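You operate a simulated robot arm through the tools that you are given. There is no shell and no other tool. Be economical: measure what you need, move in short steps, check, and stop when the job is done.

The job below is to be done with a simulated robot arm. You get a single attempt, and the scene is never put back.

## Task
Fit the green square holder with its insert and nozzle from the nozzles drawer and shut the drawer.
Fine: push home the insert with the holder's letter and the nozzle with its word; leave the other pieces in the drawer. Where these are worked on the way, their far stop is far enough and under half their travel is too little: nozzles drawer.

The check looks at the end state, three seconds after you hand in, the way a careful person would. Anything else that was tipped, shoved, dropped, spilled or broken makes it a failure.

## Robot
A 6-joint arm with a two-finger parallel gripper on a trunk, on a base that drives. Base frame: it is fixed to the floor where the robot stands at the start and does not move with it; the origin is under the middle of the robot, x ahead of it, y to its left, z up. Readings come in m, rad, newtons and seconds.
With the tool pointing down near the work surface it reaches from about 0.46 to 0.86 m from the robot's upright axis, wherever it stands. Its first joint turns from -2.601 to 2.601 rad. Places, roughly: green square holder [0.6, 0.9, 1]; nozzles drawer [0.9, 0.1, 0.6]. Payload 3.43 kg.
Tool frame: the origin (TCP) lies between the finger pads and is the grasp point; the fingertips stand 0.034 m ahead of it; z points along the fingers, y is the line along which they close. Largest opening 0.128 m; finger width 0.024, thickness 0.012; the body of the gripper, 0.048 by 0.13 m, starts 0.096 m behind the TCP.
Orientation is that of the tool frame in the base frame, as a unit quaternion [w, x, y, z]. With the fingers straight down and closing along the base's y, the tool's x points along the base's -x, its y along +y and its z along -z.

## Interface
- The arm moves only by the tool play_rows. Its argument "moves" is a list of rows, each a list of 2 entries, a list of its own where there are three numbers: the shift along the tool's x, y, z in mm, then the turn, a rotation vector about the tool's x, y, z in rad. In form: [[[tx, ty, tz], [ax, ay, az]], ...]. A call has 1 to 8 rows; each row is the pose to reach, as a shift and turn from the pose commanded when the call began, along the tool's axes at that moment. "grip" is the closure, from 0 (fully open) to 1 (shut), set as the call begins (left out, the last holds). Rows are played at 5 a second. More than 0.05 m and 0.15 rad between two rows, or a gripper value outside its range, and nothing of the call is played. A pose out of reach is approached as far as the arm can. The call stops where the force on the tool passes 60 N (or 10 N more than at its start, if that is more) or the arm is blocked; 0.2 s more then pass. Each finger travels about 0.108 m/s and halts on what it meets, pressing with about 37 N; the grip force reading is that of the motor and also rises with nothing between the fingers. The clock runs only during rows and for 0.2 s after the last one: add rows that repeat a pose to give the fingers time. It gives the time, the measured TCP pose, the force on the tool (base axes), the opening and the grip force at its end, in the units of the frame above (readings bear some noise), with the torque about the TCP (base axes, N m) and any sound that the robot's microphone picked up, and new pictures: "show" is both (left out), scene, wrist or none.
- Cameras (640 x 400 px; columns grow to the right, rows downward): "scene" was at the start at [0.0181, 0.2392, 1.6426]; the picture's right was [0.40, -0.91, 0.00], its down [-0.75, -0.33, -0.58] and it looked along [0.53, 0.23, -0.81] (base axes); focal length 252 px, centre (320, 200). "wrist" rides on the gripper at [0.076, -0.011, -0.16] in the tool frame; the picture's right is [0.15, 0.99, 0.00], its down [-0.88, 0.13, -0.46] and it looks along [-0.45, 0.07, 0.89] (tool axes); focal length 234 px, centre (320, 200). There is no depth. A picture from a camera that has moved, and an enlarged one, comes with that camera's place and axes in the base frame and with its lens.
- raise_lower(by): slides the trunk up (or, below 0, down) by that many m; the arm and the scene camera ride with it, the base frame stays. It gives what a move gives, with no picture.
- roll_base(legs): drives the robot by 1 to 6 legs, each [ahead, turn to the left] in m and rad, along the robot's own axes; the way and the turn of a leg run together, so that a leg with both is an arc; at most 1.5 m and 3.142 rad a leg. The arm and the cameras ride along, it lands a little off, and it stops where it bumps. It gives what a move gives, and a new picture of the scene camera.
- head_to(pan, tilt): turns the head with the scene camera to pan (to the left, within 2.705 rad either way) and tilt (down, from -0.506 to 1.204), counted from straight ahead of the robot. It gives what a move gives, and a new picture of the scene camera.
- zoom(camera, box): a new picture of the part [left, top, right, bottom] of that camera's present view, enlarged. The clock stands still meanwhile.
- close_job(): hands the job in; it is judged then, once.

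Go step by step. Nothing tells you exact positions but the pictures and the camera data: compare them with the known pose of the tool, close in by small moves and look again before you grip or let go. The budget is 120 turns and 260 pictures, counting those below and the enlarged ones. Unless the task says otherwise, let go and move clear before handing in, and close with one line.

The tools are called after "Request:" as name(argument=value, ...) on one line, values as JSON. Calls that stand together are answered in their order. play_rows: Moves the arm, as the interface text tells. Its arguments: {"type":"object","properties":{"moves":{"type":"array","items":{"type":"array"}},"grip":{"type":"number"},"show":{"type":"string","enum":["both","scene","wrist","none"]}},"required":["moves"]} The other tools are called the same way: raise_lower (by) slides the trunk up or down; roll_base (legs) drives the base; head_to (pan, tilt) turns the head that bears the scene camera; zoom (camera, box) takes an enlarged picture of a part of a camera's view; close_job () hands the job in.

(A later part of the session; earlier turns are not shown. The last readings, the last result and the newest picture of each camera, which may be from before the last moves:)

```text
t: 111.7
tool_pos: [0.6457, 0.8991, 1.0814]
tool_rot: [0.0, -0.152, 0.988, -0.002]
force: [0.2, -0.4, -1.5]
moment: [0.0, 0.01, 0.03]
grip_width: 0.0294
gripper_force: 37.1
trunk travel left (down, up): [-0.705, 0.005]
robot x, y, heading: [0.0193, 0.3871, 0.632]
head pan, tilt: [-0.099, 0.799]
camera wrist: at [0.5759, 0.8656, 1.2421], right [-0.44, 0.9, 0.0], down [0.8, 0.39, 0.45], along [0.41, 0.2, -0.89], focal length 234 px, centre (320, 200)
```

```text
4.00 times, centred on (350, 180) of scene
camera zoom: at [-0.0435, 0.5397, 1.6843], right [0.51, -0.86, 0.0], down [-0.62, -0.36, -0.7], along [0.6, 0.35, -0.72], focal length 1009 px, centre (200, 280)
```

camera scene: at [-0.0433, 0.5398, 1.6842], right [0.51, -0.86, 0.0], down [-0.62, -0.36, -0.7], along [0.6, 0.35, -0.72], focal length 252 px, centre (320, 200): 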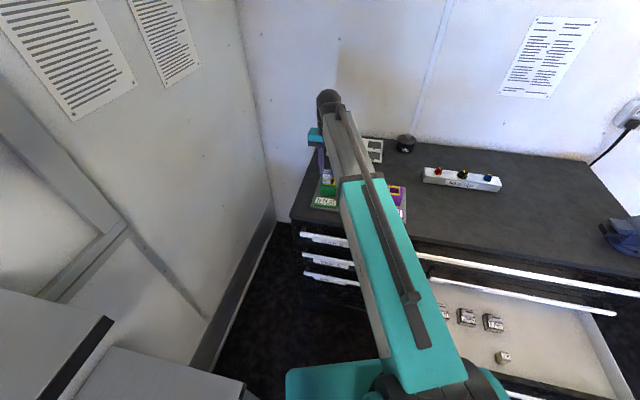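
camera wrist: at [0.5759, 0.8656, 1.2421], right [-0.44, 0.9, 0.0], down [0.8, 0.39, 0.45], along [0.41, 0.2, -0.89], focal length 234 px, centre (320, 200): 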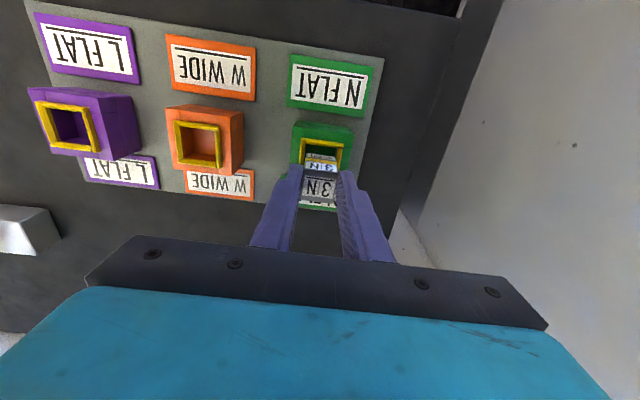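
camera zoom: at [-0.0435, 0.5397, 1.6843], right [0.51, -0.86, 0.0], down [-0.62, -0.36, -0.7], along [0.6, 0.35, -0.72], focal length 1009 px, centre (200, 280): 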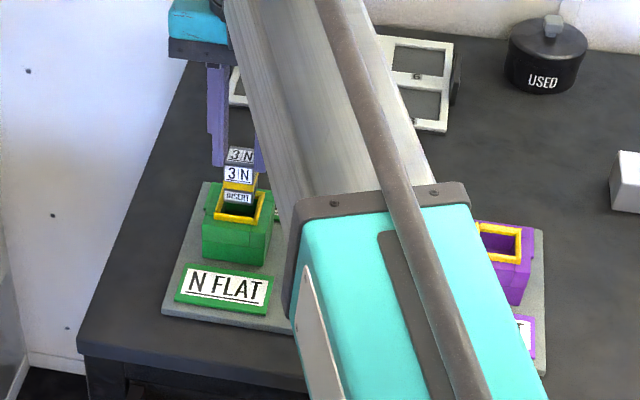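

The insert sits just above the hole, with clearance of about 1.5 mm a side and matching yaw. I'll descend 22 mm and check the fit again.

Request:
play_rows(moves=[[[0, 0, 10], [0, 0, 0]], [[0, 0, 20], [0, 0, 0]], [[0, 0, 24], [0, 0, 0]], [[0, 0, 24], [0, 0, 0]]], show="none")

Request:
zoom(camera="wrist", box=[280, 130, 360, 210])

Request:
zoom(camera="scene", box=[315, 150, 365, 200])

```text
t: 112.7
tool_pos: [0.644, 0.8979, 1.0572]
tool_rot: [-0.001, -0.153, 0.988, -0.002]
force: [-9.3, -2.7, 1.8]
moment: [-0.11, 0.54, 0.14]
grip_width: 0.0293
gripper_force: 37.0
trunk travel left (down, up): [-0.705, 0.005]
robot x, y, heading: [0.0232, 0.3854, 0.628]
head pan, tilt: [-0.099, 0.799]
```

```text
5.00 times, centred on (320, 170) of wrist
camera zoom: at [0.575, 0.8657, 1.2185], right [-0.44, 0.9, 0.0], down [0.8, 0.39, 0.45], along [0.41, 0.2, -0.89], focal length 1171 px, centre (320, 350)
```

zoom: 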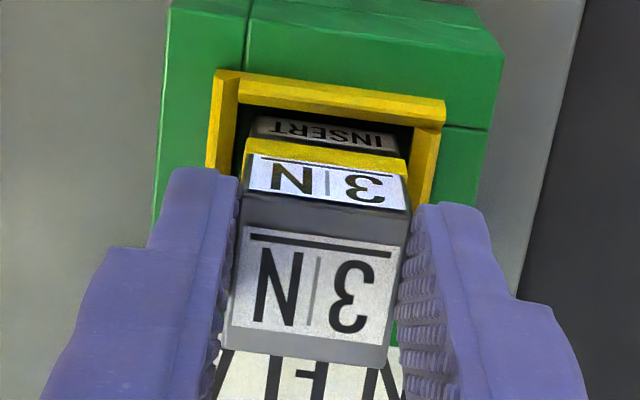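

```text
8.00 times, centred on (340, 175) of scene
camera zoom: at [-0.0449, 0.5392, 1.6843], right [0.51, -0.86, 0.0], down [-0.62, -0.36, -0.7], along [0.6, 0.35, -0.72], focal length 2019 px, centre (160, 400)
```

zoom: 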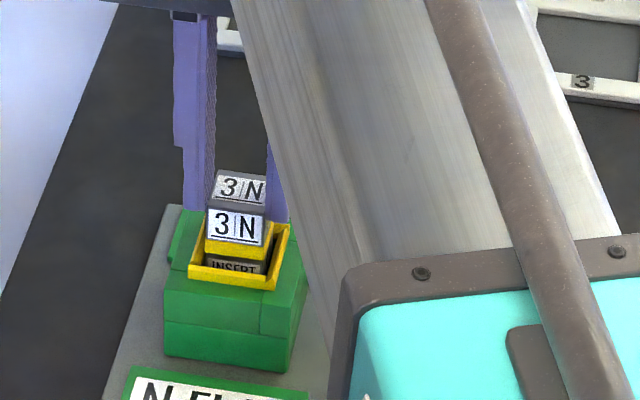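

It's entering, but a 10 N push toward the robot says the insert is about 2 mm too far back in the hole. I'll correct that and go on.

Request:
play_rows(moves=[[[2.5, 0, -1], [0, 0, 0]], [[2.5, 0, -1], [0, 0, 0]], [[2.5, 0, 3], [0, 0, 0]], [[2.5, 0, 3], [0, 0, 0]]], show="none")

Request:
zoom(camera="wrist", box=[280, 130, 360, 210])

```text
t: 113.7
tool_pos: [0.6441, 0.8985, 1.0548]
tool_rot: [0.001, -0.152, 0.988, -0.001]
force: [2.2, 0.9, 4.5]
moment: [0.11, -0.27, -0.04]
grip_width: 0.0292
gripper_force: 37.1
trunk travel left (down, up): [-0.705, 0.005]
robot x, y, heading: [0.0234, 0.3867, 0.63]
head pan, tilt: [-0.099, 0.799]
```

```text
5.00 times, centred on (320, 170) of wrist
camera zoom: at [0.5743, 0.8651, 1.2151], right [-0.44, 0.9, 0.0], down [0.8, 0.39, 0.46], along [0.41, 0.2, -0.89], focal length 1171 px, centre (320, 350)
```

zoom: 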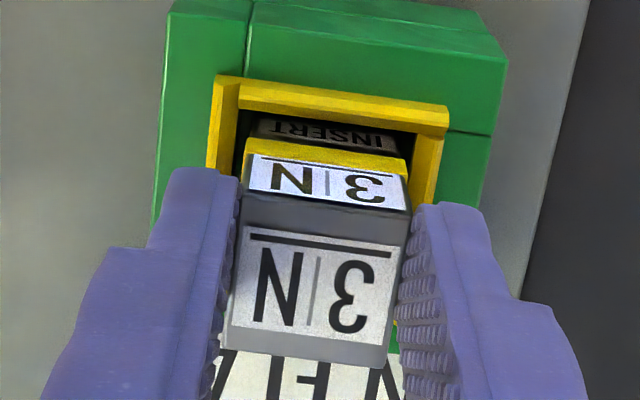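

Nearly balanced now. Continue down in small steps.

Request:
play_rows(moves=[[[-0.5, 0, 3], [0, 0, 0]], [[-0.5, 0, 6], [0, 0, 0]], [[-0.5, 0, 9], [0, 0, 0]], [[-0.5, 0, 9], [0, 0, 0]]], show="none")

Request:
zoom(camera="wrist", box=[280, 130, 360, 210])

Request:
zoom(camera="scene", box=[315, 150, 365, 200])

```text
t: 114.7
tool_pos: [0.643, 0.8983, 1.0468]
tool_rot: [0.0, -0.153, 0.988, -0.001]
force: [1.6, -0.1, 13.3]
moment: [0.15, -0.12, 0.02]
grip_width: 0.029
gripper_force: 37.6
trunk travel left (down, up): [-0.705, 0.005]
robot x, y, heading: [0.0244, 0.3876, 0.63]
head pan, tilt: [-0.099, 0.799]
```

```text
5.00 times, centred on (320, 170) of wrist
camera zoom: at [0.5738, 0.8653, 1.207], right [-0.44, 0.9, 0.0], down [0.8, 0.39, 0.46], along [0.41, 0.2, -0.89], focal length 1171 px, centre (320, 350)
```

zoom: 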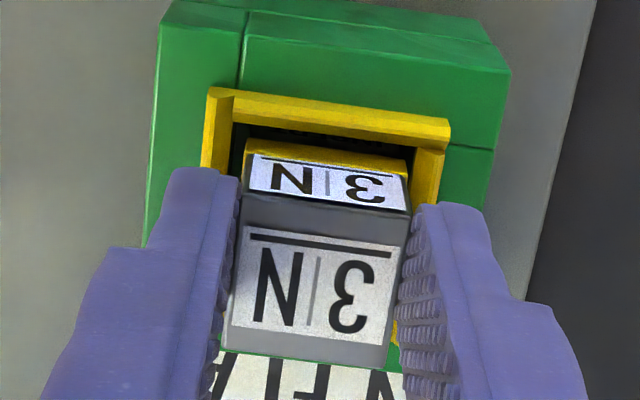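

```text
8.00 times, centred on (340, 175) of scene
camera zoom: at [-0.0447, 0.5388, 1.6846], right [0.51, -0.86, 0.0], down [-0.62, -0.36, -0.7], along [0.6, 0.35, -0.72], focal length 2019 px, centre (160, 400)
```

zoom: 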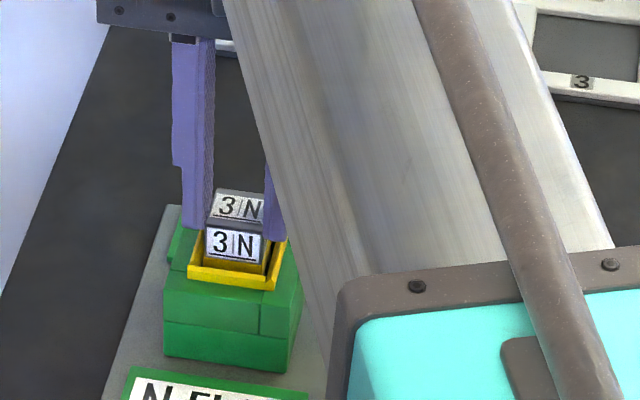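

It's sliding in with 13 N resistance. Continuing.

Request:
play_rows(moves=[[[0, 0, 3], [0, 0, 0]], [[0, 0, 6], [0, 0, 0]], [[0, 0, 9], [0, 0, 0]], [[0, 0, 9], [0, 0, 0]]], show="none")

Request:
zoom(camera="wrist", box=[280, 130, 360, 210])

Request:
zoom(camera="scene", box=[315, 150, 365, 200])

```text
t: 115.7
tool_pos: [0.644, 0.8974, 1.0393]
tool_rot: [0.0, -0.153, 0.988, -0.002]
force: [1.2, 2.3, 25.4]
moment: [0.13, -0.04, 0.02]
grip_width: 0.0294
gripper_force: 37.3
trunk travel left (down, up): [-0.705, 0.005]
robot x, y, heading: [0.0241, 0.3852, 0.629]
head pan, tilt: [-0.099, 0.799]
```

```text
5.00 times, centred on (320, 170) of wrist
camera zoom: at [0.5729, 0.8648, 1.1984], right [-0.44, 0.9, 0.0], down [0.8, 0.39, 0.46], along [0.41, 0.2, -0.89], focal length 1171 px, centre (320, 350)
```

zoom: 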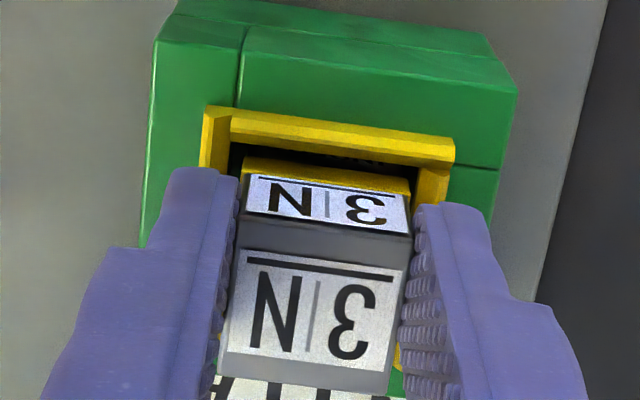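

```text
8.00 times, centred on (340, 175) of scene
camera zoom: at [-0.0459, 0.5381, 1.6844], right [0.51, -0.86, 0.0], down [-0.62, -0.36, -0.7], along [0.6, 0.35, -0.72], focal length 2019 px, centre (160, 400)
```

zoom: 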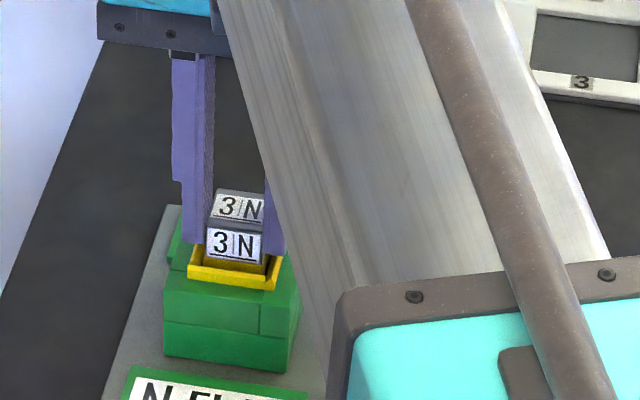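

The fingers slipped down the insert while it stayed put, so it's seated or stiff. I'll let go, rise, close the fingers and press on its top.

Request:
play_rows(moves=[[[0, 0, 0], [0, 0, 0]], [[0, 0, 0], [0, 0, 0]], [[0, 0, -20], [0, 0, 0]], [[0, 0, -60], [0, 0, 0]], [[0, 0, -60], [0, 0, 0]]], grip=0.6, show="none")

Request:
zoom(camera="wrist", box=[270, 110, 370, 210])

Request:
zoom(camera="scene", box=[315, 150, 365, 200])

```text
t: 116.9
tool_pos: [0.6443, 0.8979, 1.0965]
tool_rot: [0.0, -0.153, 0.988, -0.001]
force: [-0.3, 0.7, 0.0]
moment: [0.0, -0.02, 0.0]
grip_width: 0.0513
gripper_force: 0.1
trunk travel left (down, up): [-0.705, 0.005]
robot x, y, heading: [0.0285, 0.3846, 0.624]
head pan, tilt: [-0.099, 0.799]
```

```text
4.00 times, centred on (320, 160) of wrist
camera zoom: at [0.5754, 0.8653, 1.257], right [-0.44, 0.9, 0.0], down [0.8, 0.39, 0.45], along [0.41, 0.2, -0.89], focal length 937 px, centre (320, 360)
```

zoom: 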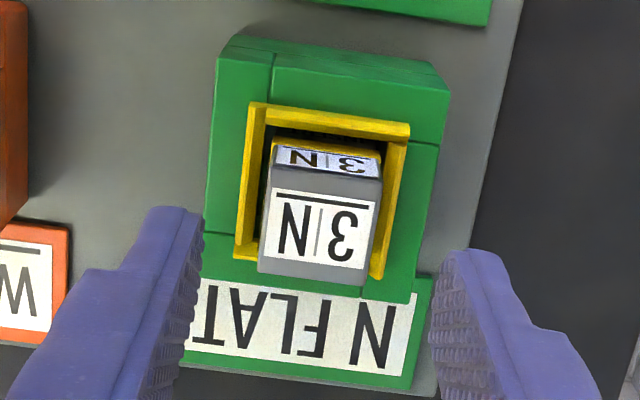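

```text
8.00 times, centred on (340, 175) of scene
camera zoom: at [-0.0434, 0.5398, 1.6843], right [0.51, -0.86, 0.0], down [-0.62, -0.36, -0.7], along [0.6, 0.35, -0.72], focal length 2019 px, centre (160, 400)
```

zoom: 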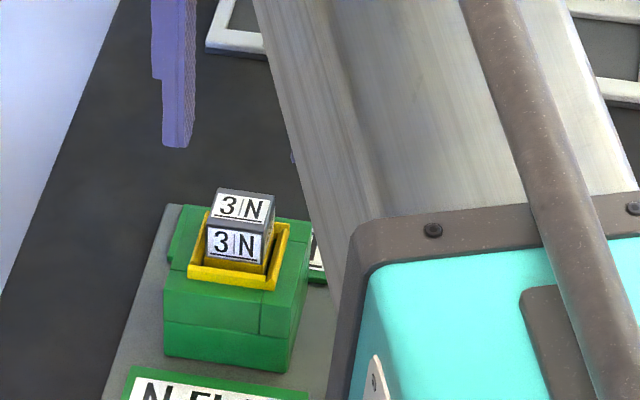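

The insert stands in the hole. Now I'll close the fingers and press it home from the top.

Request:
play_rows(moves=[[[-2, 0, 0], [0, 0, 0]], [[-2, 0, 0], [0, 0, 0]], [[-2, 0, 15], [0, 0, 0]], [[-2, 0, 25], [0, 0, 0]], [[-2, 0, 29], [0, 0, 0]], [[-2, 0, 32], [0, 0, 0]], [[-2, 0, 34], [0, 0, 0]], [[-2, 0, 36], [0, 0, 0]]], grip=1, show="none")

Request:
zoom(camera="wrist", box=[270, 130, 370, 230])

Request:
zoom(camera="scene", box=[315, 150, 365, 200])

```text
t: 118.7
tool_pos: [0.6468, 0.8978, 1.061]
tool_rot: [-0.001, -0.152, 0.988, -0.001]
force: [0.9, -0.7, -0.1]
moment: [0.03, 0.01, 0.01]
grip_width: 0.0003
gripper_force: 32.4
trunk travel left (down, up): [-0.705, 0.005]
robot x, y, heading: [0.0233, 0.3859, 0.632]
head pan, tilt: [-0.099, 0.799]
```

```text
4.00 times, centred on (320, 180) of wrist
camera zoom: at [0.5766, 0.8661, 1.2205], right [-0.44, 0.9, 0.0], down [0.8, 0.39, 0.45], along [0.41, 0.2, -0.89], focal length 937 px, centre (320, 280)
```

zoom: 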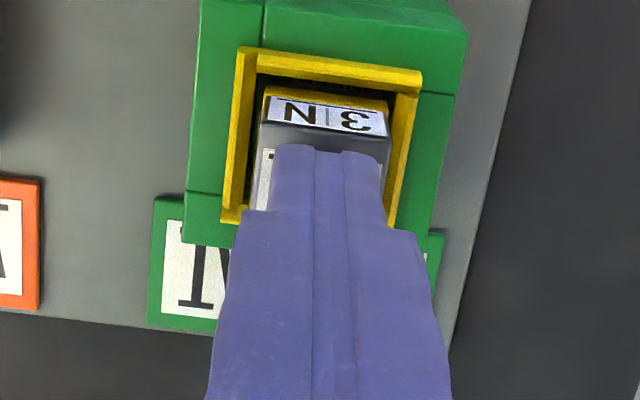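

```text
8.00 times, centred on (340, 175) of scene
camera zoom: at [-0.0435, 0.5397, 1.6843], right [0.51, -0.86, 0.0], down [-0.62, -0.36, -0.7], along [0.6, 0.35, -0.72], focal length 2019 px, centre (160, 400)
```

zoom: 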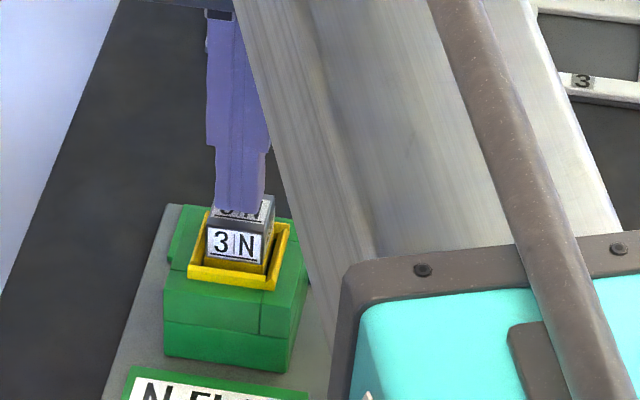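

No contact yet. I'll go down further in small steps.

Request:
play_rows(moves=[[[0, 0, 3], [0, 0, 0]], [[0, 0, 6], [0, 0, 0]], [[0, 0, 8], [0, 0, 0]], [[0, 0, 10], [0, 0, 0]], [[0, 0, 11], [0, 0, 0]], [[0, 0, 12], [0, 0, 0]]], show="none")

Request:
zoom(camera="scene", box=[315, 150, 365, 200])

```text
t: 120.1
tool_pos: [0.6454, 0.8983, 1.0535]
tool_rot: [0.003, -0.153, 0.988, 0.002]
force: [9.2, 7.3, 48.4]
moment: [0.34, -0.48, -0.02]
grip_width: 0.0001
gripper_force: 33.3
trunk travel left (down, up): [-0.705, 0.005]
robot x, y, heading: [0.0214, 0.3908, 0.63]
head pan, tilt: [-0.099, 0.799]
```

```text
8.00 times, centred on (340, 175) of scene
camera zoom: at [-0.0469, 0.537, 1.685], right [0.51, -0.86, 0.0], down [-0.62, -0.36, -0.7], along [0.6, 0.35, -0.71], focal length 2019 px, centre (160, 400)
```

zoom: 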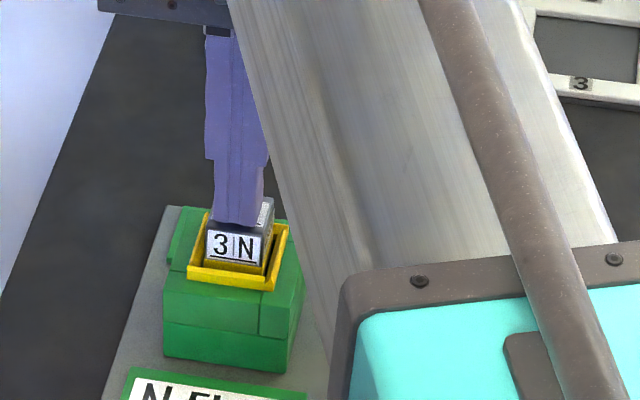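

At 48 N the insert's yellow line is about level with the rim. One firmer push to be sure it's home.

Request:
play_rows(moves=[[[0, 0, 1], [0, 0, 0]], [[0, 0, 2], [0, 0, 0]], [[0, 0, 3], [0, 0, 0]], [[0, 0, 4], [0, 0, 0]]], show="none")

Request:
play_rows(moves=[[[0, 0, -20], [0, 0, 0]], [[0, 0, -50], [0, 0, 0]], [[35, 0, -80], [0, 0, 0]], [[70, 0, -80], [0, 0, 0]], [[70, 0, -80], [0, 0, 0]]], show="none")

Request:
zoom(camera="scene", box=[315, 150, 365, 200])

Request:
zoom(camera="wrist", box=[250, 130, 410, 250])

```text
t: 120.8
tool_pos: [0.6455, 0.8985, 1.0535]
tool_rot: [0.004, -0.152, 0.988, 0.002]
force: [-5.0, -2.1, 22.3]
moment: [-0.15, 0.34, -0.01]
grip_width: 0.0001
gripper_force: 33.4
trunk travel left (down, up): [-0.705, 0.005]
robot x, y, heading: [0.0223, 0.385, 0.63]
head pan, tilt: [-0.099, 0.799]
stopped in row 3: the force on the tool passed its limit at 61 N (the readings are from after the stop); the commanded pose is now the measured one
```

```text
t: 122.0
tool_pos: [0.5816, 0.8792, 1.1291]
tool_rot: [0.003, -0.153, 0.988, 0.001]
force: [0.2, 0.4, 0.3]
moment: [0.04, 0.01, 0.0]
grip_width: 0.0
gripper_force: 32.7
trunk travel left (down, up): [-0.705, 0.005]
robot x, y, heading: [0.0237, 0.3872, 0.629]
head pan, tilt: [-0.099, 0.799]
```

```text
8.00 times, centred on (340, 175) of scene
camera zoom: at [-0.0434, 0.5397, 1.6843], right [0.51, -0.86, 0.0], down [-0.62, -0.36, -0.7], along [0.6, 0.35, -0.72], focal length 2019 px, centre (160, 400)
```

zoom: 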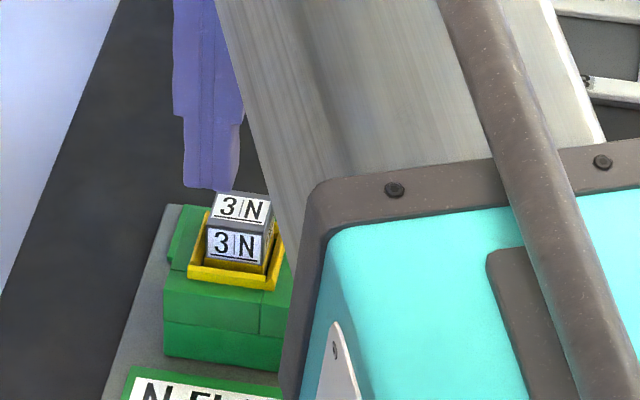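

```text
3.33 times, centred on (330, 190) of wrist
camera zoom: at [0.5097, 0.8457, 1.2897], right [-0.44, 0.9, 0.0], down [0.8, 0.39, 0.46], along [0.41, 0.2, -0.89], focal length 781 px, centre (287, 233)
```

zoom: 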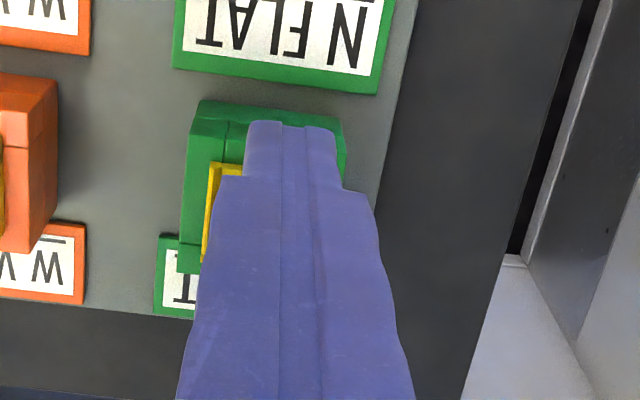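

The insert is home (61 N stop, yellow line at the rim). Now I'll retract the arm and back the base off to a spot from which the FLAT nozzle is in reach.

Request:
play_rows(moves=[[[45, 0, 0], [0, 0, 0]], [[90, 0, 0], [0, 0, 0]], [[135, 0, 0], [0, 0, 0]], [[150, 0, 0], [0, 0, 0]], [[150, 0, 0], [0, 0, 0]]], show="none", grip=0.35)

Request:
roll_base(legs=[[-0.25, 0], [0, -0.32]])

```text
t: 123.2
tool_pos: [0.4379, 0.8327, 1.1302]
tool_rot: [0.002, -0.152, 0.988, 0.0]
force: [0.3, 0.3, -0.2]
moment: [0.02, 0.02, -0.02]
grip_width: 0.0831
gripper_force: 0.1
trunk travel left (down, up): [-0.705, 0.005]
robot x, y, heading: [0.0238, 0.3865, 0.633]
head pan, tilt: [-0.099, 0.799]
```

```text
t: 126.5
tool_pos: [0.3556, 0.5347, 1.1295]
tool_rot: [0.002, 0.006, 1.0, 0.001]
force: [-0.7, 0.8, 0.2]
moment: [-0.04, -0.01, 0.01]
grip_width: 0.0831
gripper_force: 0.0
trunk travel left (down, up): [-0.705, 0.005]
robot x, y, heading: [-0.1758, 0.2303, 0.321]
head pan, tilt: [-0.099, 0.799]
camera scene: at [-0.1923, 0.3968, 1.6844], right [0.22, -0.98, 0.0], down [-0.7, -0.16, -0.7], along [0.68, 0.15, -0.72], focal length 252 px, centre (320, 200)
```

scene: 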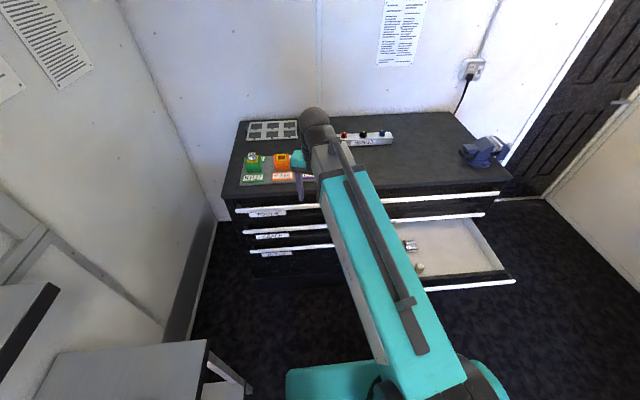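

I'll swing the tool over the drawer, square it up, and lower the trunk for a look at the FLAT nozzle.

Request:
play_rows(moves=[[[0, -48, 0], [0, 0, -0.06]], [[-10, -96, 0], [0, 0, -0.13]], [[-20, -144, 0], [0, 0, -0.2]], [[-36, -190, 0], [0, 0, -0.26]], [[-52, -236, 0], [0, 0, -0.318]], [[-68, -284, 0], [0, 0, -0.318]], [[-68, -284, 0], [0, 0, -0.318]]], show="none")

Request:
raise_lower(by=-0.31)

Request:
play_rows(moves=[[[0, 0, 0], [0, 0, 0]]], show="both")

```text
refused: row 6 steps farther than a row can; nothing moved
```

```text
t: 129.5
tool_pos: [0.3555, 0.5348, 0.8205]
tool_rot: [0.003, 0.006, 1.0, 0.0]
force: [-0.9, -0.1, 0.5]
moment: [-0.01, 0.01, 0.01]
grip_width: 0.0836
gripper_force: 0.1
trunk travel left (down, up): [-0.395, 0.315]
robot x, y, heading: [-0.1728, 0.2285, 0.322]
head pan, tilt: [-0.099, 0.799]
```

```text
t: 129.9
tool_pos: [0.3551, 0.5351, 0.8202]
tool_rot: [0.002, 0.006, 1.0, 0.0]
force: [0.0, -0.1, 0.7]
moment: [0.0, 0.03, 0.0]
grip_width: 0.0833
gripper_force: 0.1
trunk travel left (down, up): [-0.395, 0.315]
robot x, y, heading: [-0.1746, 0.2303, 0.319]
head pan, tilt: [-0.099, 0.799]
camera scene: at [-0.1919, 0.3971, 1.3743], right [0.22, -0.98, 0.0], down [-0.7, -0.16, -0.7], along [0.68, 0.15, -0.72], focal length 252 px, centre (320, 200)
camera wrist: at [0.2774, 0.5242, 0.9795], right [-0.14, 0.99, 0.0], down [0.88, 0.12, 0.46], along [0.46, 0.06, -0.89], focal length 234 px, centre (320, 200)
```

scene: 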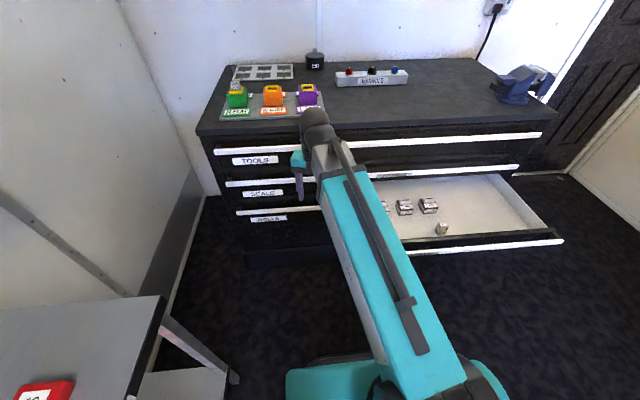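
wrist: 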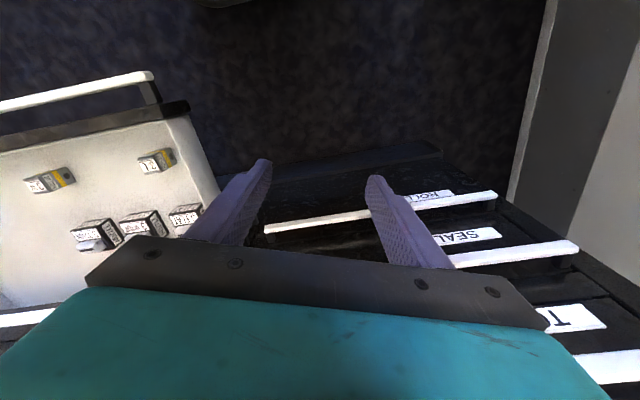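

The move was refused for one oversize step, and the trunk went down anyway without harm. Repeating the swing with smaller steps.

Request:
play_rows(moves=[[[0, -45, 0], [0, 0, -0.06]], [[-10, -90, 0], [0, 0, -0.12]], [[-20, -135, 0], [0, 0, -0.18]], [[-32, -180, 0], [0, 0, -0.25]], [[-44, -220, 0], [0, 0, -0.318]], [[-56, -255, 0], [0, 0, -0.318]], [[-68, -284, 0], [0, 0, -0.318]], [[-68, -284, 0], [0, 0, -0.318]]], show="wrist")

Request:
zoom(camera="wrist", box=[240, 130, 400, 250])

```text
t: 131.7
tool_pos: [0.4202, 0.2489, 0.8207]
tool_rot: [0.003, -0.152, 0.988, 0.0]
force: [-0.3, -0.2, 0.6]
moment: [-0.03, -0.01, 0.02]
grip_width: 0.0831
gripper_force: 0.1
trunk travel left (down, up): [-0.395, 0.315]
robot x, y, heading: [-0.1718, 0.2322, 0.322]
head pan, tilt: [-0.099, 0.799]
camera wrist: at [0.3499, 0.216, 0.9796], right [-0.44, 0.9, 0.0], down [0.8, 0.39, 0.46], along [0.41, 0.2, -0.89], focal length 234 px, centre (320, 200)
```

wrist: 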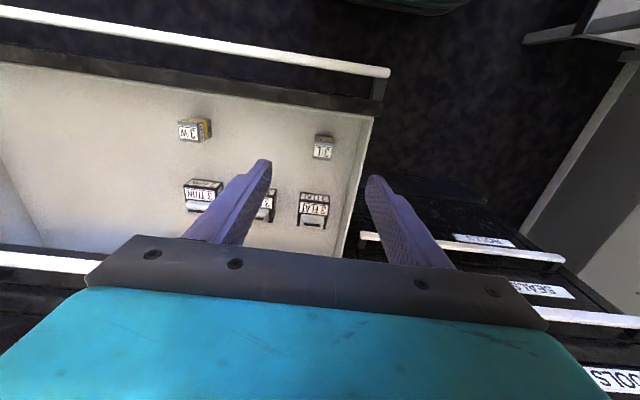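

```text
3.33 times, centred on (320, 190) of wrist
camera zoom: at [0.3499, 0.216, 0.9796], right [-0.44, 0.9, 0.0], down [0.8, 0.39, 0.46], along [0.41, 0.2, -0.89], focal length 781 px, centre (320, 233)
```

zoom: 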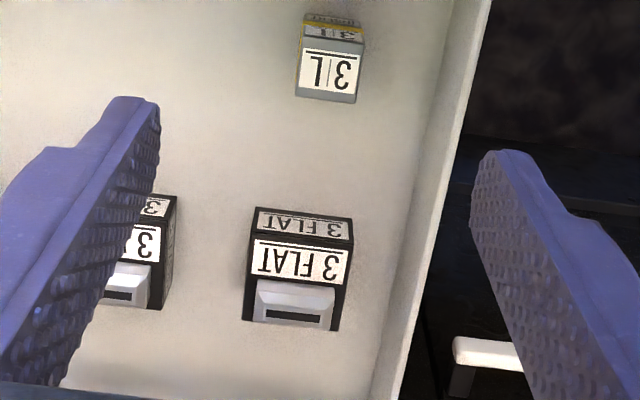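

FLAT nozzle: its centre is at about (0.547, 0.298), top face z≈0.63, 45 mm wide, with about 27–30 mm free on either side. I'll set the opening to 56 mm and move over it.

Request:
play_rows(moves=[[[-45, 3, 0], [0, 0, 0]], [[-90, 6, 0], [0, 0, 0]], [[-130, 8, 20], [0, 0, 0]], [[-135, 8, 60], [0, 0, 0]], [[-135, 8, 90], [0, 0, 0]], [[-135, 8, 90], [0, 0, 0]]], grip=0.563, show="both")

Request:
zoom(camera="wrist", box=[250, 110, 390, 230])

```text
t: 133.1
tool_pos: [0.5476, 0.2973, 0.7302]
tool_rot: [0.003, -0.154, 0.988, -0.001]
force: [0.1, -0.3, -0.2]
moment: [-0.01, 0.01, 0.01]
grip_width: 0.0556
gripper_force: 0.0
trunk travel left (down, up): [-0.395, 0.315]
robot x, y, heading: [-0.174, 0.2275, 0.318]
head pan, tilt: [-0.099, 0.799]
camera scene: at [-0.1918, 0.3971, 1.3743], right [0.22, -0.98, 0.0], down [-0.7, -0.16, -0.7], along [0.68, 0.15, -0.72], focal length 252 px, centre (320, 200)
camera wrist: at [0.4763, 0.2646, 0.8896], right [-0.44, 0.9, 0.0], down [0.8, 0.39, 0.46], along [0.41, 0.2, -0.89], focal length 234 px, centre (320, 200)
```

scene: 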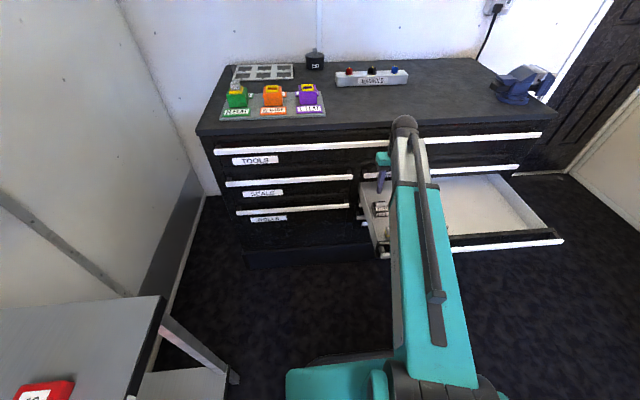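
wrist: 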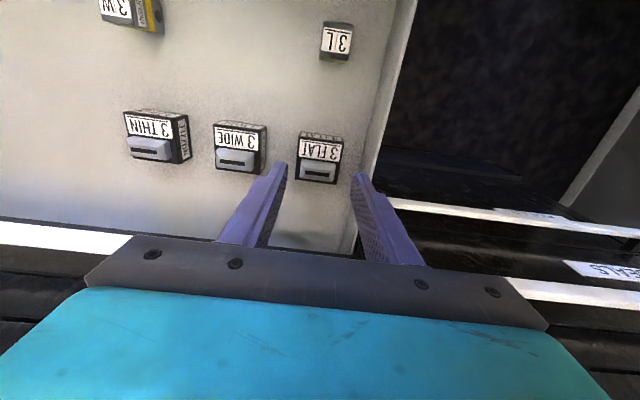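

```text
3.33 times, centred on (320, 170) of wrist
camera zoom: at [0.4763, 0.2646, 0.8896], right [-0.44, 0.9, 0.0], down [0.8, 0.39, 0.46], along [0.41, 0.2, -0.89], focal length 781 px, centre (320, 300)
```

zoom: 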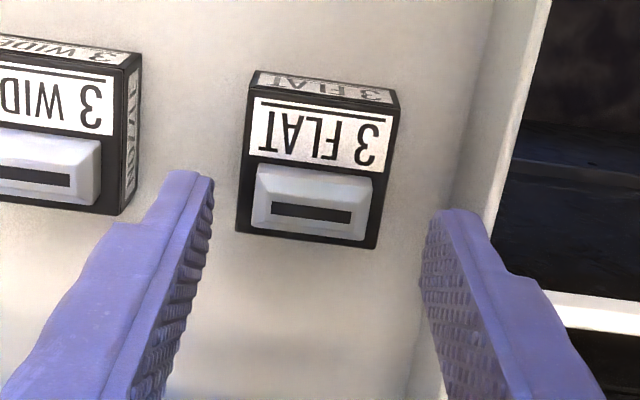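

The nozzle is about 51 mm wide and roughly 6 mm further in than the TCP. I'll open to 64 mm, shift, and descend partway for a check.

Request:
play_rows(moves=[[[-6, -1, 0], [0, 0, 0]], [[-6, -1, 20], [0, 0, 0]], [[-6, -1, 45], [0, 0, 0]], [[-6, -1, 45], [0, 0, 0]]], grip=0.5, show="none")

Request:
zoom(camera="wrist", box=[250, 110, 390, 230])

Request:
zoom(camera="scene", box=[340, 130, 440, 260])

```text
t: 134.1
tool_pos: [0.552, 0.2991, 0.6851]
tool_rot: [0.003, -0.153, 0.988, 0.0]
force: [-0.9, 0.2, -0.3]
moment: [-0.01, 0.0, 0.01]
grip_width: 0.0641
gripper_force: 0.1
trunk travel left (down, up): [-0.395, 0.315]
robot x, y, heading: [-0.176, 0.2342, 0.321]
head pan, tilt: [-0.099, 0.799]
```

```text
3.33 times, centred on (320, 170) of wrist
camera zoom: at [0.4818, 0.2655, 0.8455], right [-0.44, 0.9, 0.0], down [0.8, 0.39, 0.46], along [0.41, 0.2, -0.89], focal length 781 px, centre (320, 300)
```

zoom: 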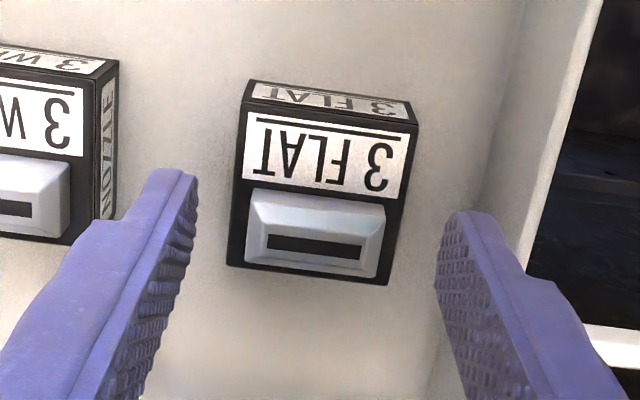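

```text
3.08 times, centred on (390, 195) of scene
camera zoom: at [-0.1918, 0.3971, 1.3743], right [0.22, -0.98, 0.0], down [-0.7, -0.16, -0.7], along [0.68, 0.15, -0.72], focal length 776 px, centre (105, 215)
```

zoom: 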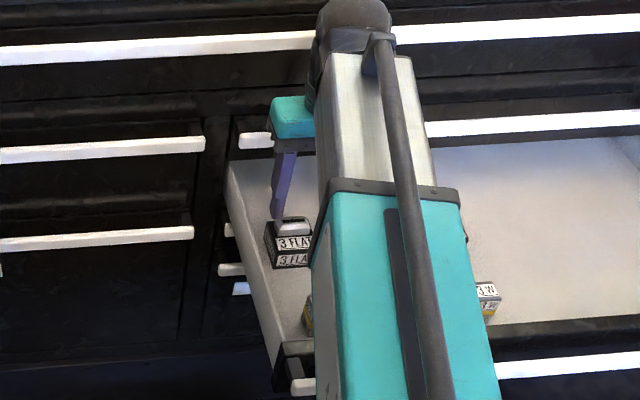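

Centred now. Descend and grip.

Request:
play_rows(moves=[[[0, 0, 20], [0, 0, 0]], [[0, 0, 35], [0, 0, 0]], [[0, 0, 43], [0, 0, 0]], [[0, 0, 43], [0, 0, 0]]], show="none")

Request:
play_rows(moves=[[[0, 0, 0], [0, 0, 0]], [[0, 0, 0], [0, 0, 0]], [[0, 0, 0], [0, 0, 0]], [[0, 0, 0], [0, 0, 0]]], grip=1, show="none")

Request:
play_rows(moves=[[[0, 0, -20], [0, 0, 0]], [[0, 0, -60], [0, 0, 0]], [[0, 0, -60], [0, 0, 0]]], show="wrist")

Request:
zoom(camera="wrist", box=[250, 130, 390, 230])

```text
t: 135.1
tool_pos: [0.5533, 0.2989, 0.6428]
tool_rot: [0.002, -0.153, 0.988, -0.001]
force: [0.4, -0.4, 1.2]
moment: [-0.01, 0.0, -0.01]
grip_width: 0.064
gripper_force: 0.1
trunk travel left (down, up): [-0.395, 0.315]
robot x, y, heading: [-0.1739, 0.2312, 0.325]
head pan, tilt: [-0.099, 0.799]
```

```text
t: 136.1
tool_pos: [0.5517, 0.2981, 0.6432]
tool_rot: [0.003, -0.154, 0.988, -0.001]
force: [-0.1, -0.1, 0.0]
moment: [0.02, 0.0, -0.03]
grip_width: 0.0432
gripper_force: 37.5
trunk travel left (down, up): [-0.395, 0.315]
robot x, y, heading: [-0.1754, 0.2304, 0.321]
head pan, tilt: [-0.099, 0.799]
```

```text
t: 136.9
tool_pos: [0.5509, 0.2988, 0.7032]
tool_rot: [0.003, -0.153, 0.988, -0.001]
force: [-0.3, -0.6, -0.7]
moment: [0.06, -0.02, -0.01]
grip_width: 0.0434
gripper_force: 36.9
trunk travel left (down, up): [-0.395, 0.315]
robot x, y, heading: [-0.1734, 0.2309, 0.321]
head pan, tilt: [-0.099, 0.799]
camera wrist: at [0.4818, 0.2659, 0.8629], right [-0.44, 0.9, 0.0], down [0.8, 0.39, 0.46], along [0.41, 0.2, -0.89], focal length 234 px, centre (320, 200)
```

wrist: 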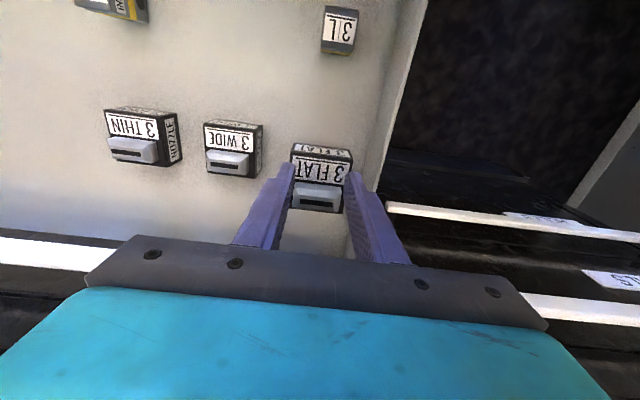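

```text
4.00 times, centred on (320, 180) of wrist
camera zoom: at [0.4818, 0.2659, 0.8629], right [-0.44, 0.9, 0.0], down [0.8, 0.39, 0.46], along [0.41, 0.2, -0.89], focal length 937 px, centre (320, 280)
```

zoom: 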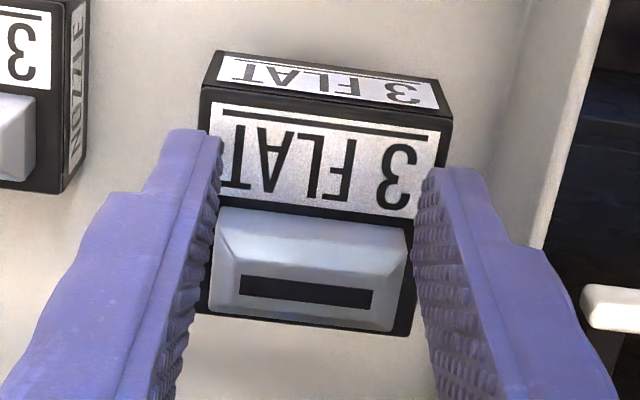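

The nozzle is gripped squarely. I'll lift it, draw it back, raise the trunk and return to the holder stand by the same route.

Request:
play_rows(moves=[[[0, 0, -45], [0, 0, 0]], [[0, 0, -85], [0, 0, 0]], [[45, 0, -110], [0, 0, 0]], [[90, 0, -120], [0, 0, 0]], [[135, 0, -120], [0, 0, 0]], [[150, 0, -120], [0, 0, 0]], [[150, 0, -120], [0, 0, 0]]], show="none")

Request:
raise_lower(by=0.31)

Request:
roll_base(legs=[[0, 0.31], [0.25, 0]])

```text
refused: row 3 steps farther than a row can; nothing moved
```

```text
t: 140.0
tool_pos: [0.5527, 0.2991, 1.013]
tool_rot: [0.002, -0.152, 0.988, 0.0]
force: [0.4, 0.2, -1.4]
moment: [-0.02, 0.02, -0.03]
grip_width: 0.043
gripper_force: 36.8
trunk travel left (down, up): [-0.705, 0.005]
robot x, y, heading: [-0.1718, 0.2338, 0.32]
head pan, tilt: [-0.099, 0.799]
```

```text
t: 143.3
tool_pos: [0.6781, 0.6598, 1.0103]
tool_rot: [-0.016, -0.306, 0.952, -0.002]
force: [-6.0, 0.4, 4.2]
moment: [0.01, 0.1, -0.02]
grip_width: 0.0001
gripper_force: 33.5
trunk travel left (down, up): [-0.705, 0.005]
robot x, y, heading: [0.0237, 0.371, 0.606]
head pan, tilt: [-0.099, 0.799]
stopped in leg 2: the force on the tool passed its limit at 68 N (the readings are from after the stop); the commanded pose is now the measured one
camera scene: at [-0.0432, 0.5274, 1.6844], right [0.49, -0.87, 0.0], down [-0.63, -0.35, -0.7], along [0.61, 0.34, -0.72], focal length 252 px, centre (320, 200)
```

scene: 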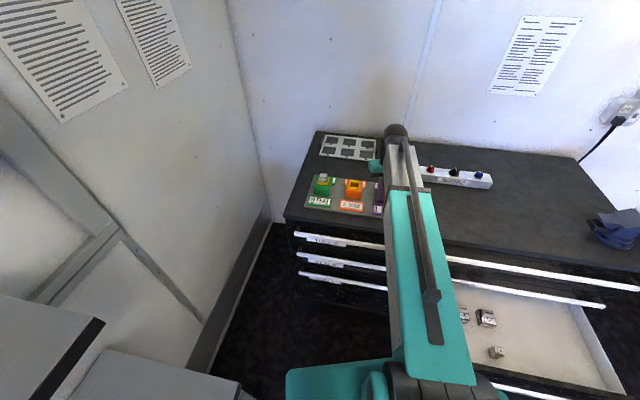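

My batch drove on after a refused move, and the nozzle collided and slipped out of the grip. I need to see where it went before doing anything else.

Request:
zoom(camera="scene", box=[290, 120, 450, 230])

Request:
play_rows(moves=[[[0, 0, 0], [0, 0, 0]]], show="wrist")

```text
3.64 times, centred on (370, 175) of scene
camera zoom: at [-0.0432, 0.5274, 1.6844], right [0.49, -0.87, 0.0], down [-0.63, -0.35, -0.7], along [0.61, 0.34, -0.72], focal length 918 px, centre (138, 291)
```

zoom: 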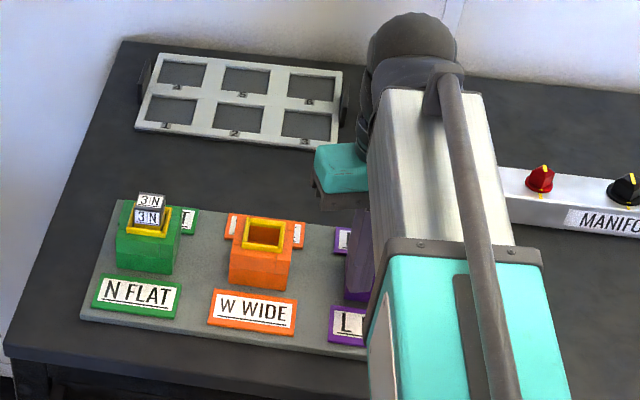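

```text
t: 143.7
tool_pos: [0.6789, 0.6587, 1.0101]
tool_rot: [-0.016, -0.306, 0.952, -0.003]
force: [-7.9, -2.4, 3.4]
moment: [-0.07, 0.1, -0.05]
grip_width: 0.0004
gripper_force: 33.6
trunk travel left (down, up): [-0.705, 0.005]
robot x, y, heading: [0.0221, 0.3759, 0.61]
head pan, tilt: [-0.099, 0.799]
camera wrist: at [0.6267, 0.6087, 1.1723], right [-0.69, 0.72, 0.01], down [0.65, 0.62, 0.43], along [0.3, 0.3, -0.9], focal length 234 px, centre (320, 200)
```

wrist: 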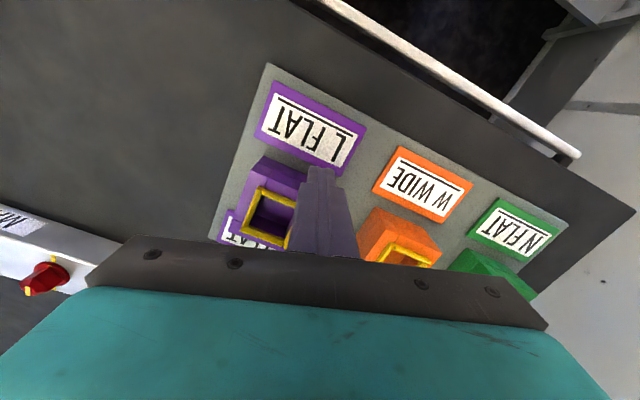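

The fingers rest against the purple holder, and the holders look unmoved. I'll lift straight up, back off and look for the nozzle.

Request:
play_rows(moves=[[[3, 0, -20], [0, 0, 0]], [[3, 0, -60], [0, 0, 0]], [[3, 0, -100], [0, 0, 0]], [[3, 0, -120], [0, 0, 0]]], show="wrist")

Request:
head_to(pan=-0.5, tilt=1.1)

```text
t: 144.7
tool_pos: [0.6811, 0.6601, 1.1291]
tool_rot: [-0.016, -0.306, 0.952, -0.002]
force: [-0.9, -0.5, 0.2]
moment: [-0.02, -0.03, 0.03]
grip_width: 0.0002
gripper_force: 33.3
trunk travel left (down, up): [-0.705, 0.005]
robot x, y, heading: [0.0184, 0.3744, 0.603]
head pan, tilt: [-0.099, 0.799]
camera wrist: at [0.6295, 0.609, 1.2919], right [-0.69, 0.72, 0.01], down [0.65, 0.62, 0.43], along [0.3, 0.3, -0.9], focal length 234 px, centre (320, 200)
```

wrist: 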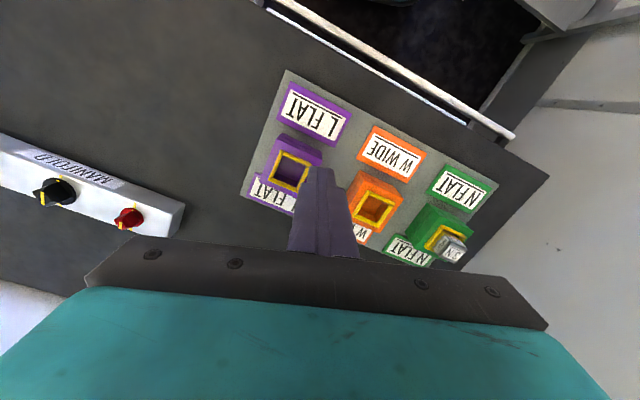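

```text
t: 145.6
tool_pos: [0.6801, 0.6598, 1.1286]
tool_rot: [-0.016, -0.306, 0.952, -0.003]
force: [-0.1, -0.6, 0.3]
moment: [0.03, 0.05, -0.03]
grip_width: 0.0001
gripper_force: 33.4
trunk travel left (down, up): [-0.705, 0.005]
robot x, y, heading: [0.0232, 0.3705, 0.608]
head pan, tilt: [-0.499, 1.1]
camera scene: at [-0.0498, 0.4958, 1.6626], right [0.11, -0.99, 0.0], down [-0.89, -0.1, -0.45], along [0.45, 0.05, -0.89], focal length 252 px, centre (320, 200)
```

scene: 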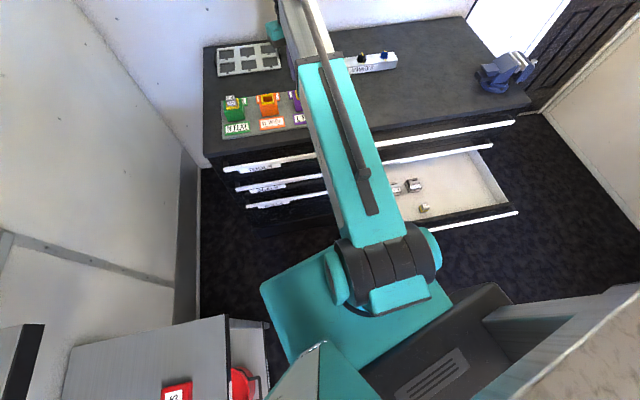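

I don't see the nozzle yet. I'll back the base along the same line and scan the bench and floor.

Request:
roll_base(legs=[[-0.25, 0]])

Request:
head_to(pan=0.15, tilt=0.8)

```text
t: 147.6
tool_pos: [0.4771, 0.5168, 1.1286]
tool_rot: [-0.015, -0.305, 0.952, -0.002]
force: [-0.4, -0.8, -0.5]
moment: [0.04, -0.03, 0.01]
grip_width: 0.0001
gripper_force: 33.0
trunk travel left (down, up): [-0.705, 0.005]
robot x, y, heading: [-0.1826, 0.2306, 0.608]
head pan, tilt: [-0.499, 1.1]
camera scene: at [-0.2542, 0.3533, 1.6626], right [0.11, -0.99, 0.0], down [-0.89, -0.1, -0.45], along [0.45, 0.05, -0.89], focal length 252 px, centre (320, 200)
```

scene: 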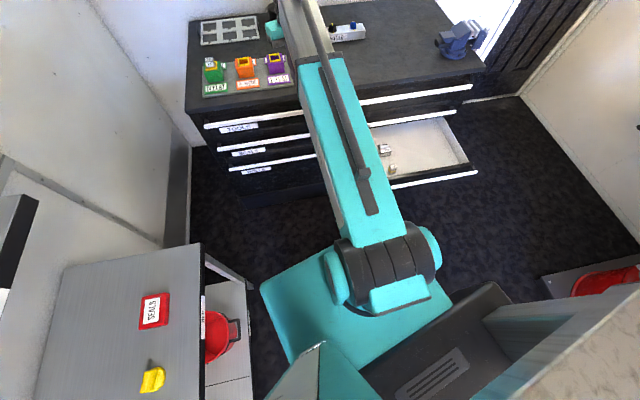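

```text
t: 148.6
tool_pos: [0.4765, 0.5179, 1.129]
tool_rot: [-0.016, -0.305, 0.952, -0.003]
force: [0.6, 0.2, 0.6]
moment: [0.0, 0.03, 0.01]
grip_width: 0.0
gripper_force: 33.1
trunk travel left (down, up): [-0.705, 0.005]
robot x, y, heading: [-0.1842, 0.232, 0.604]
head pan, tilt: [0.15, 0.799]
camera scene: at [-0.2575, 0.4024, 1.6843], right [0.69, -0.73, 0.0], down [-0.52, -0.49, -0.7], along [0.51, 0.48, -0.72], focal length 252 px, centre (320, 200)
```

scene: 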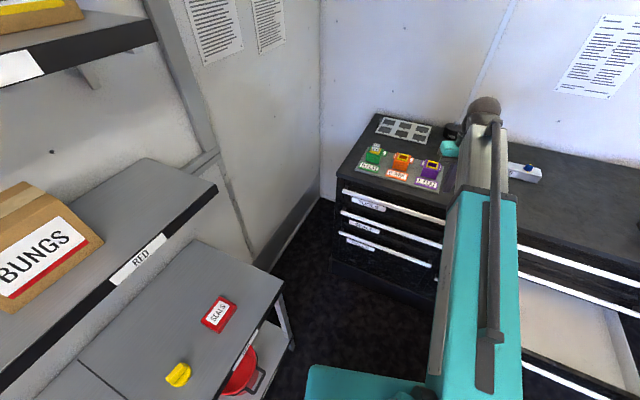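

Enlarging the bench and floor.

Request:
zoom(camera="scene", box=[320, 100, 480, 210])

Request:
zoom(camera="scene", box=[280, 190, 450, 360])

Request:
zoom(camera="wrist", box=[0, 0, 640, 250])

```text
3.64 times, centred on (400, 155) of scene
camera zoom: at [-0.2575, 0.4024, 1.6843], right [0.69, -0.73, 0.0], down [-0.52, -0.49, -0.7], along [0.51, 0.48, -0.72], focal length 918 px, centre (29, 364)
```

zoom: 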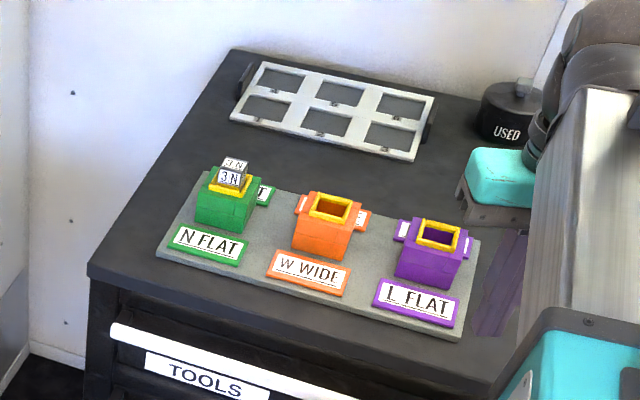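

```text
2.35 times, centred on (365, 275) of scene
camera zoom: at [-0.2575, 0.4024, 1.6843], right [0.69, -0.73, 0.0], down [-0.52, -0.49, -0.7], along [0.51, 0.48, -0.72], focal length 594 px, centre (214, 24)
```

zoom: 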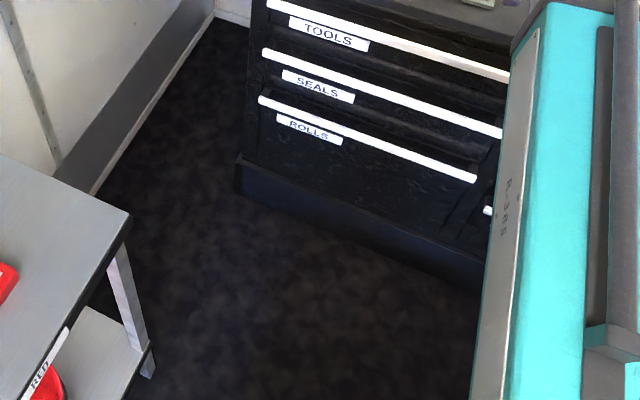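

```text
1.00 times, centred on (320, 125) of wrist (not enlarged: the box is as wide or as high as the picture)
camera zoom: at [0.426, 0.4669, 1.2915], right [-0.69, 0.72, 0.01], down [0.65, 0.62, 0.43], along [0.3, 0.3, -0.9], focal length 234 px, centre (320, 275)
```

zoom: 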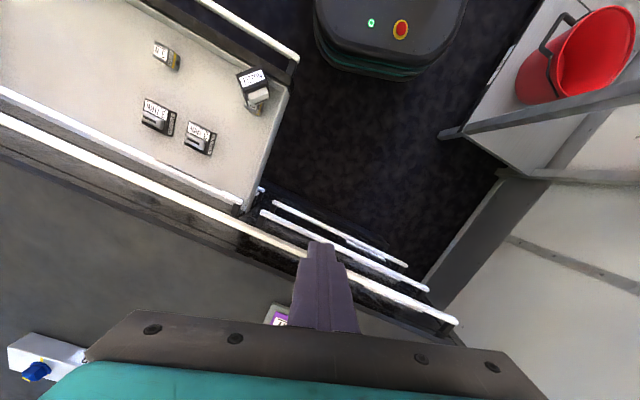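

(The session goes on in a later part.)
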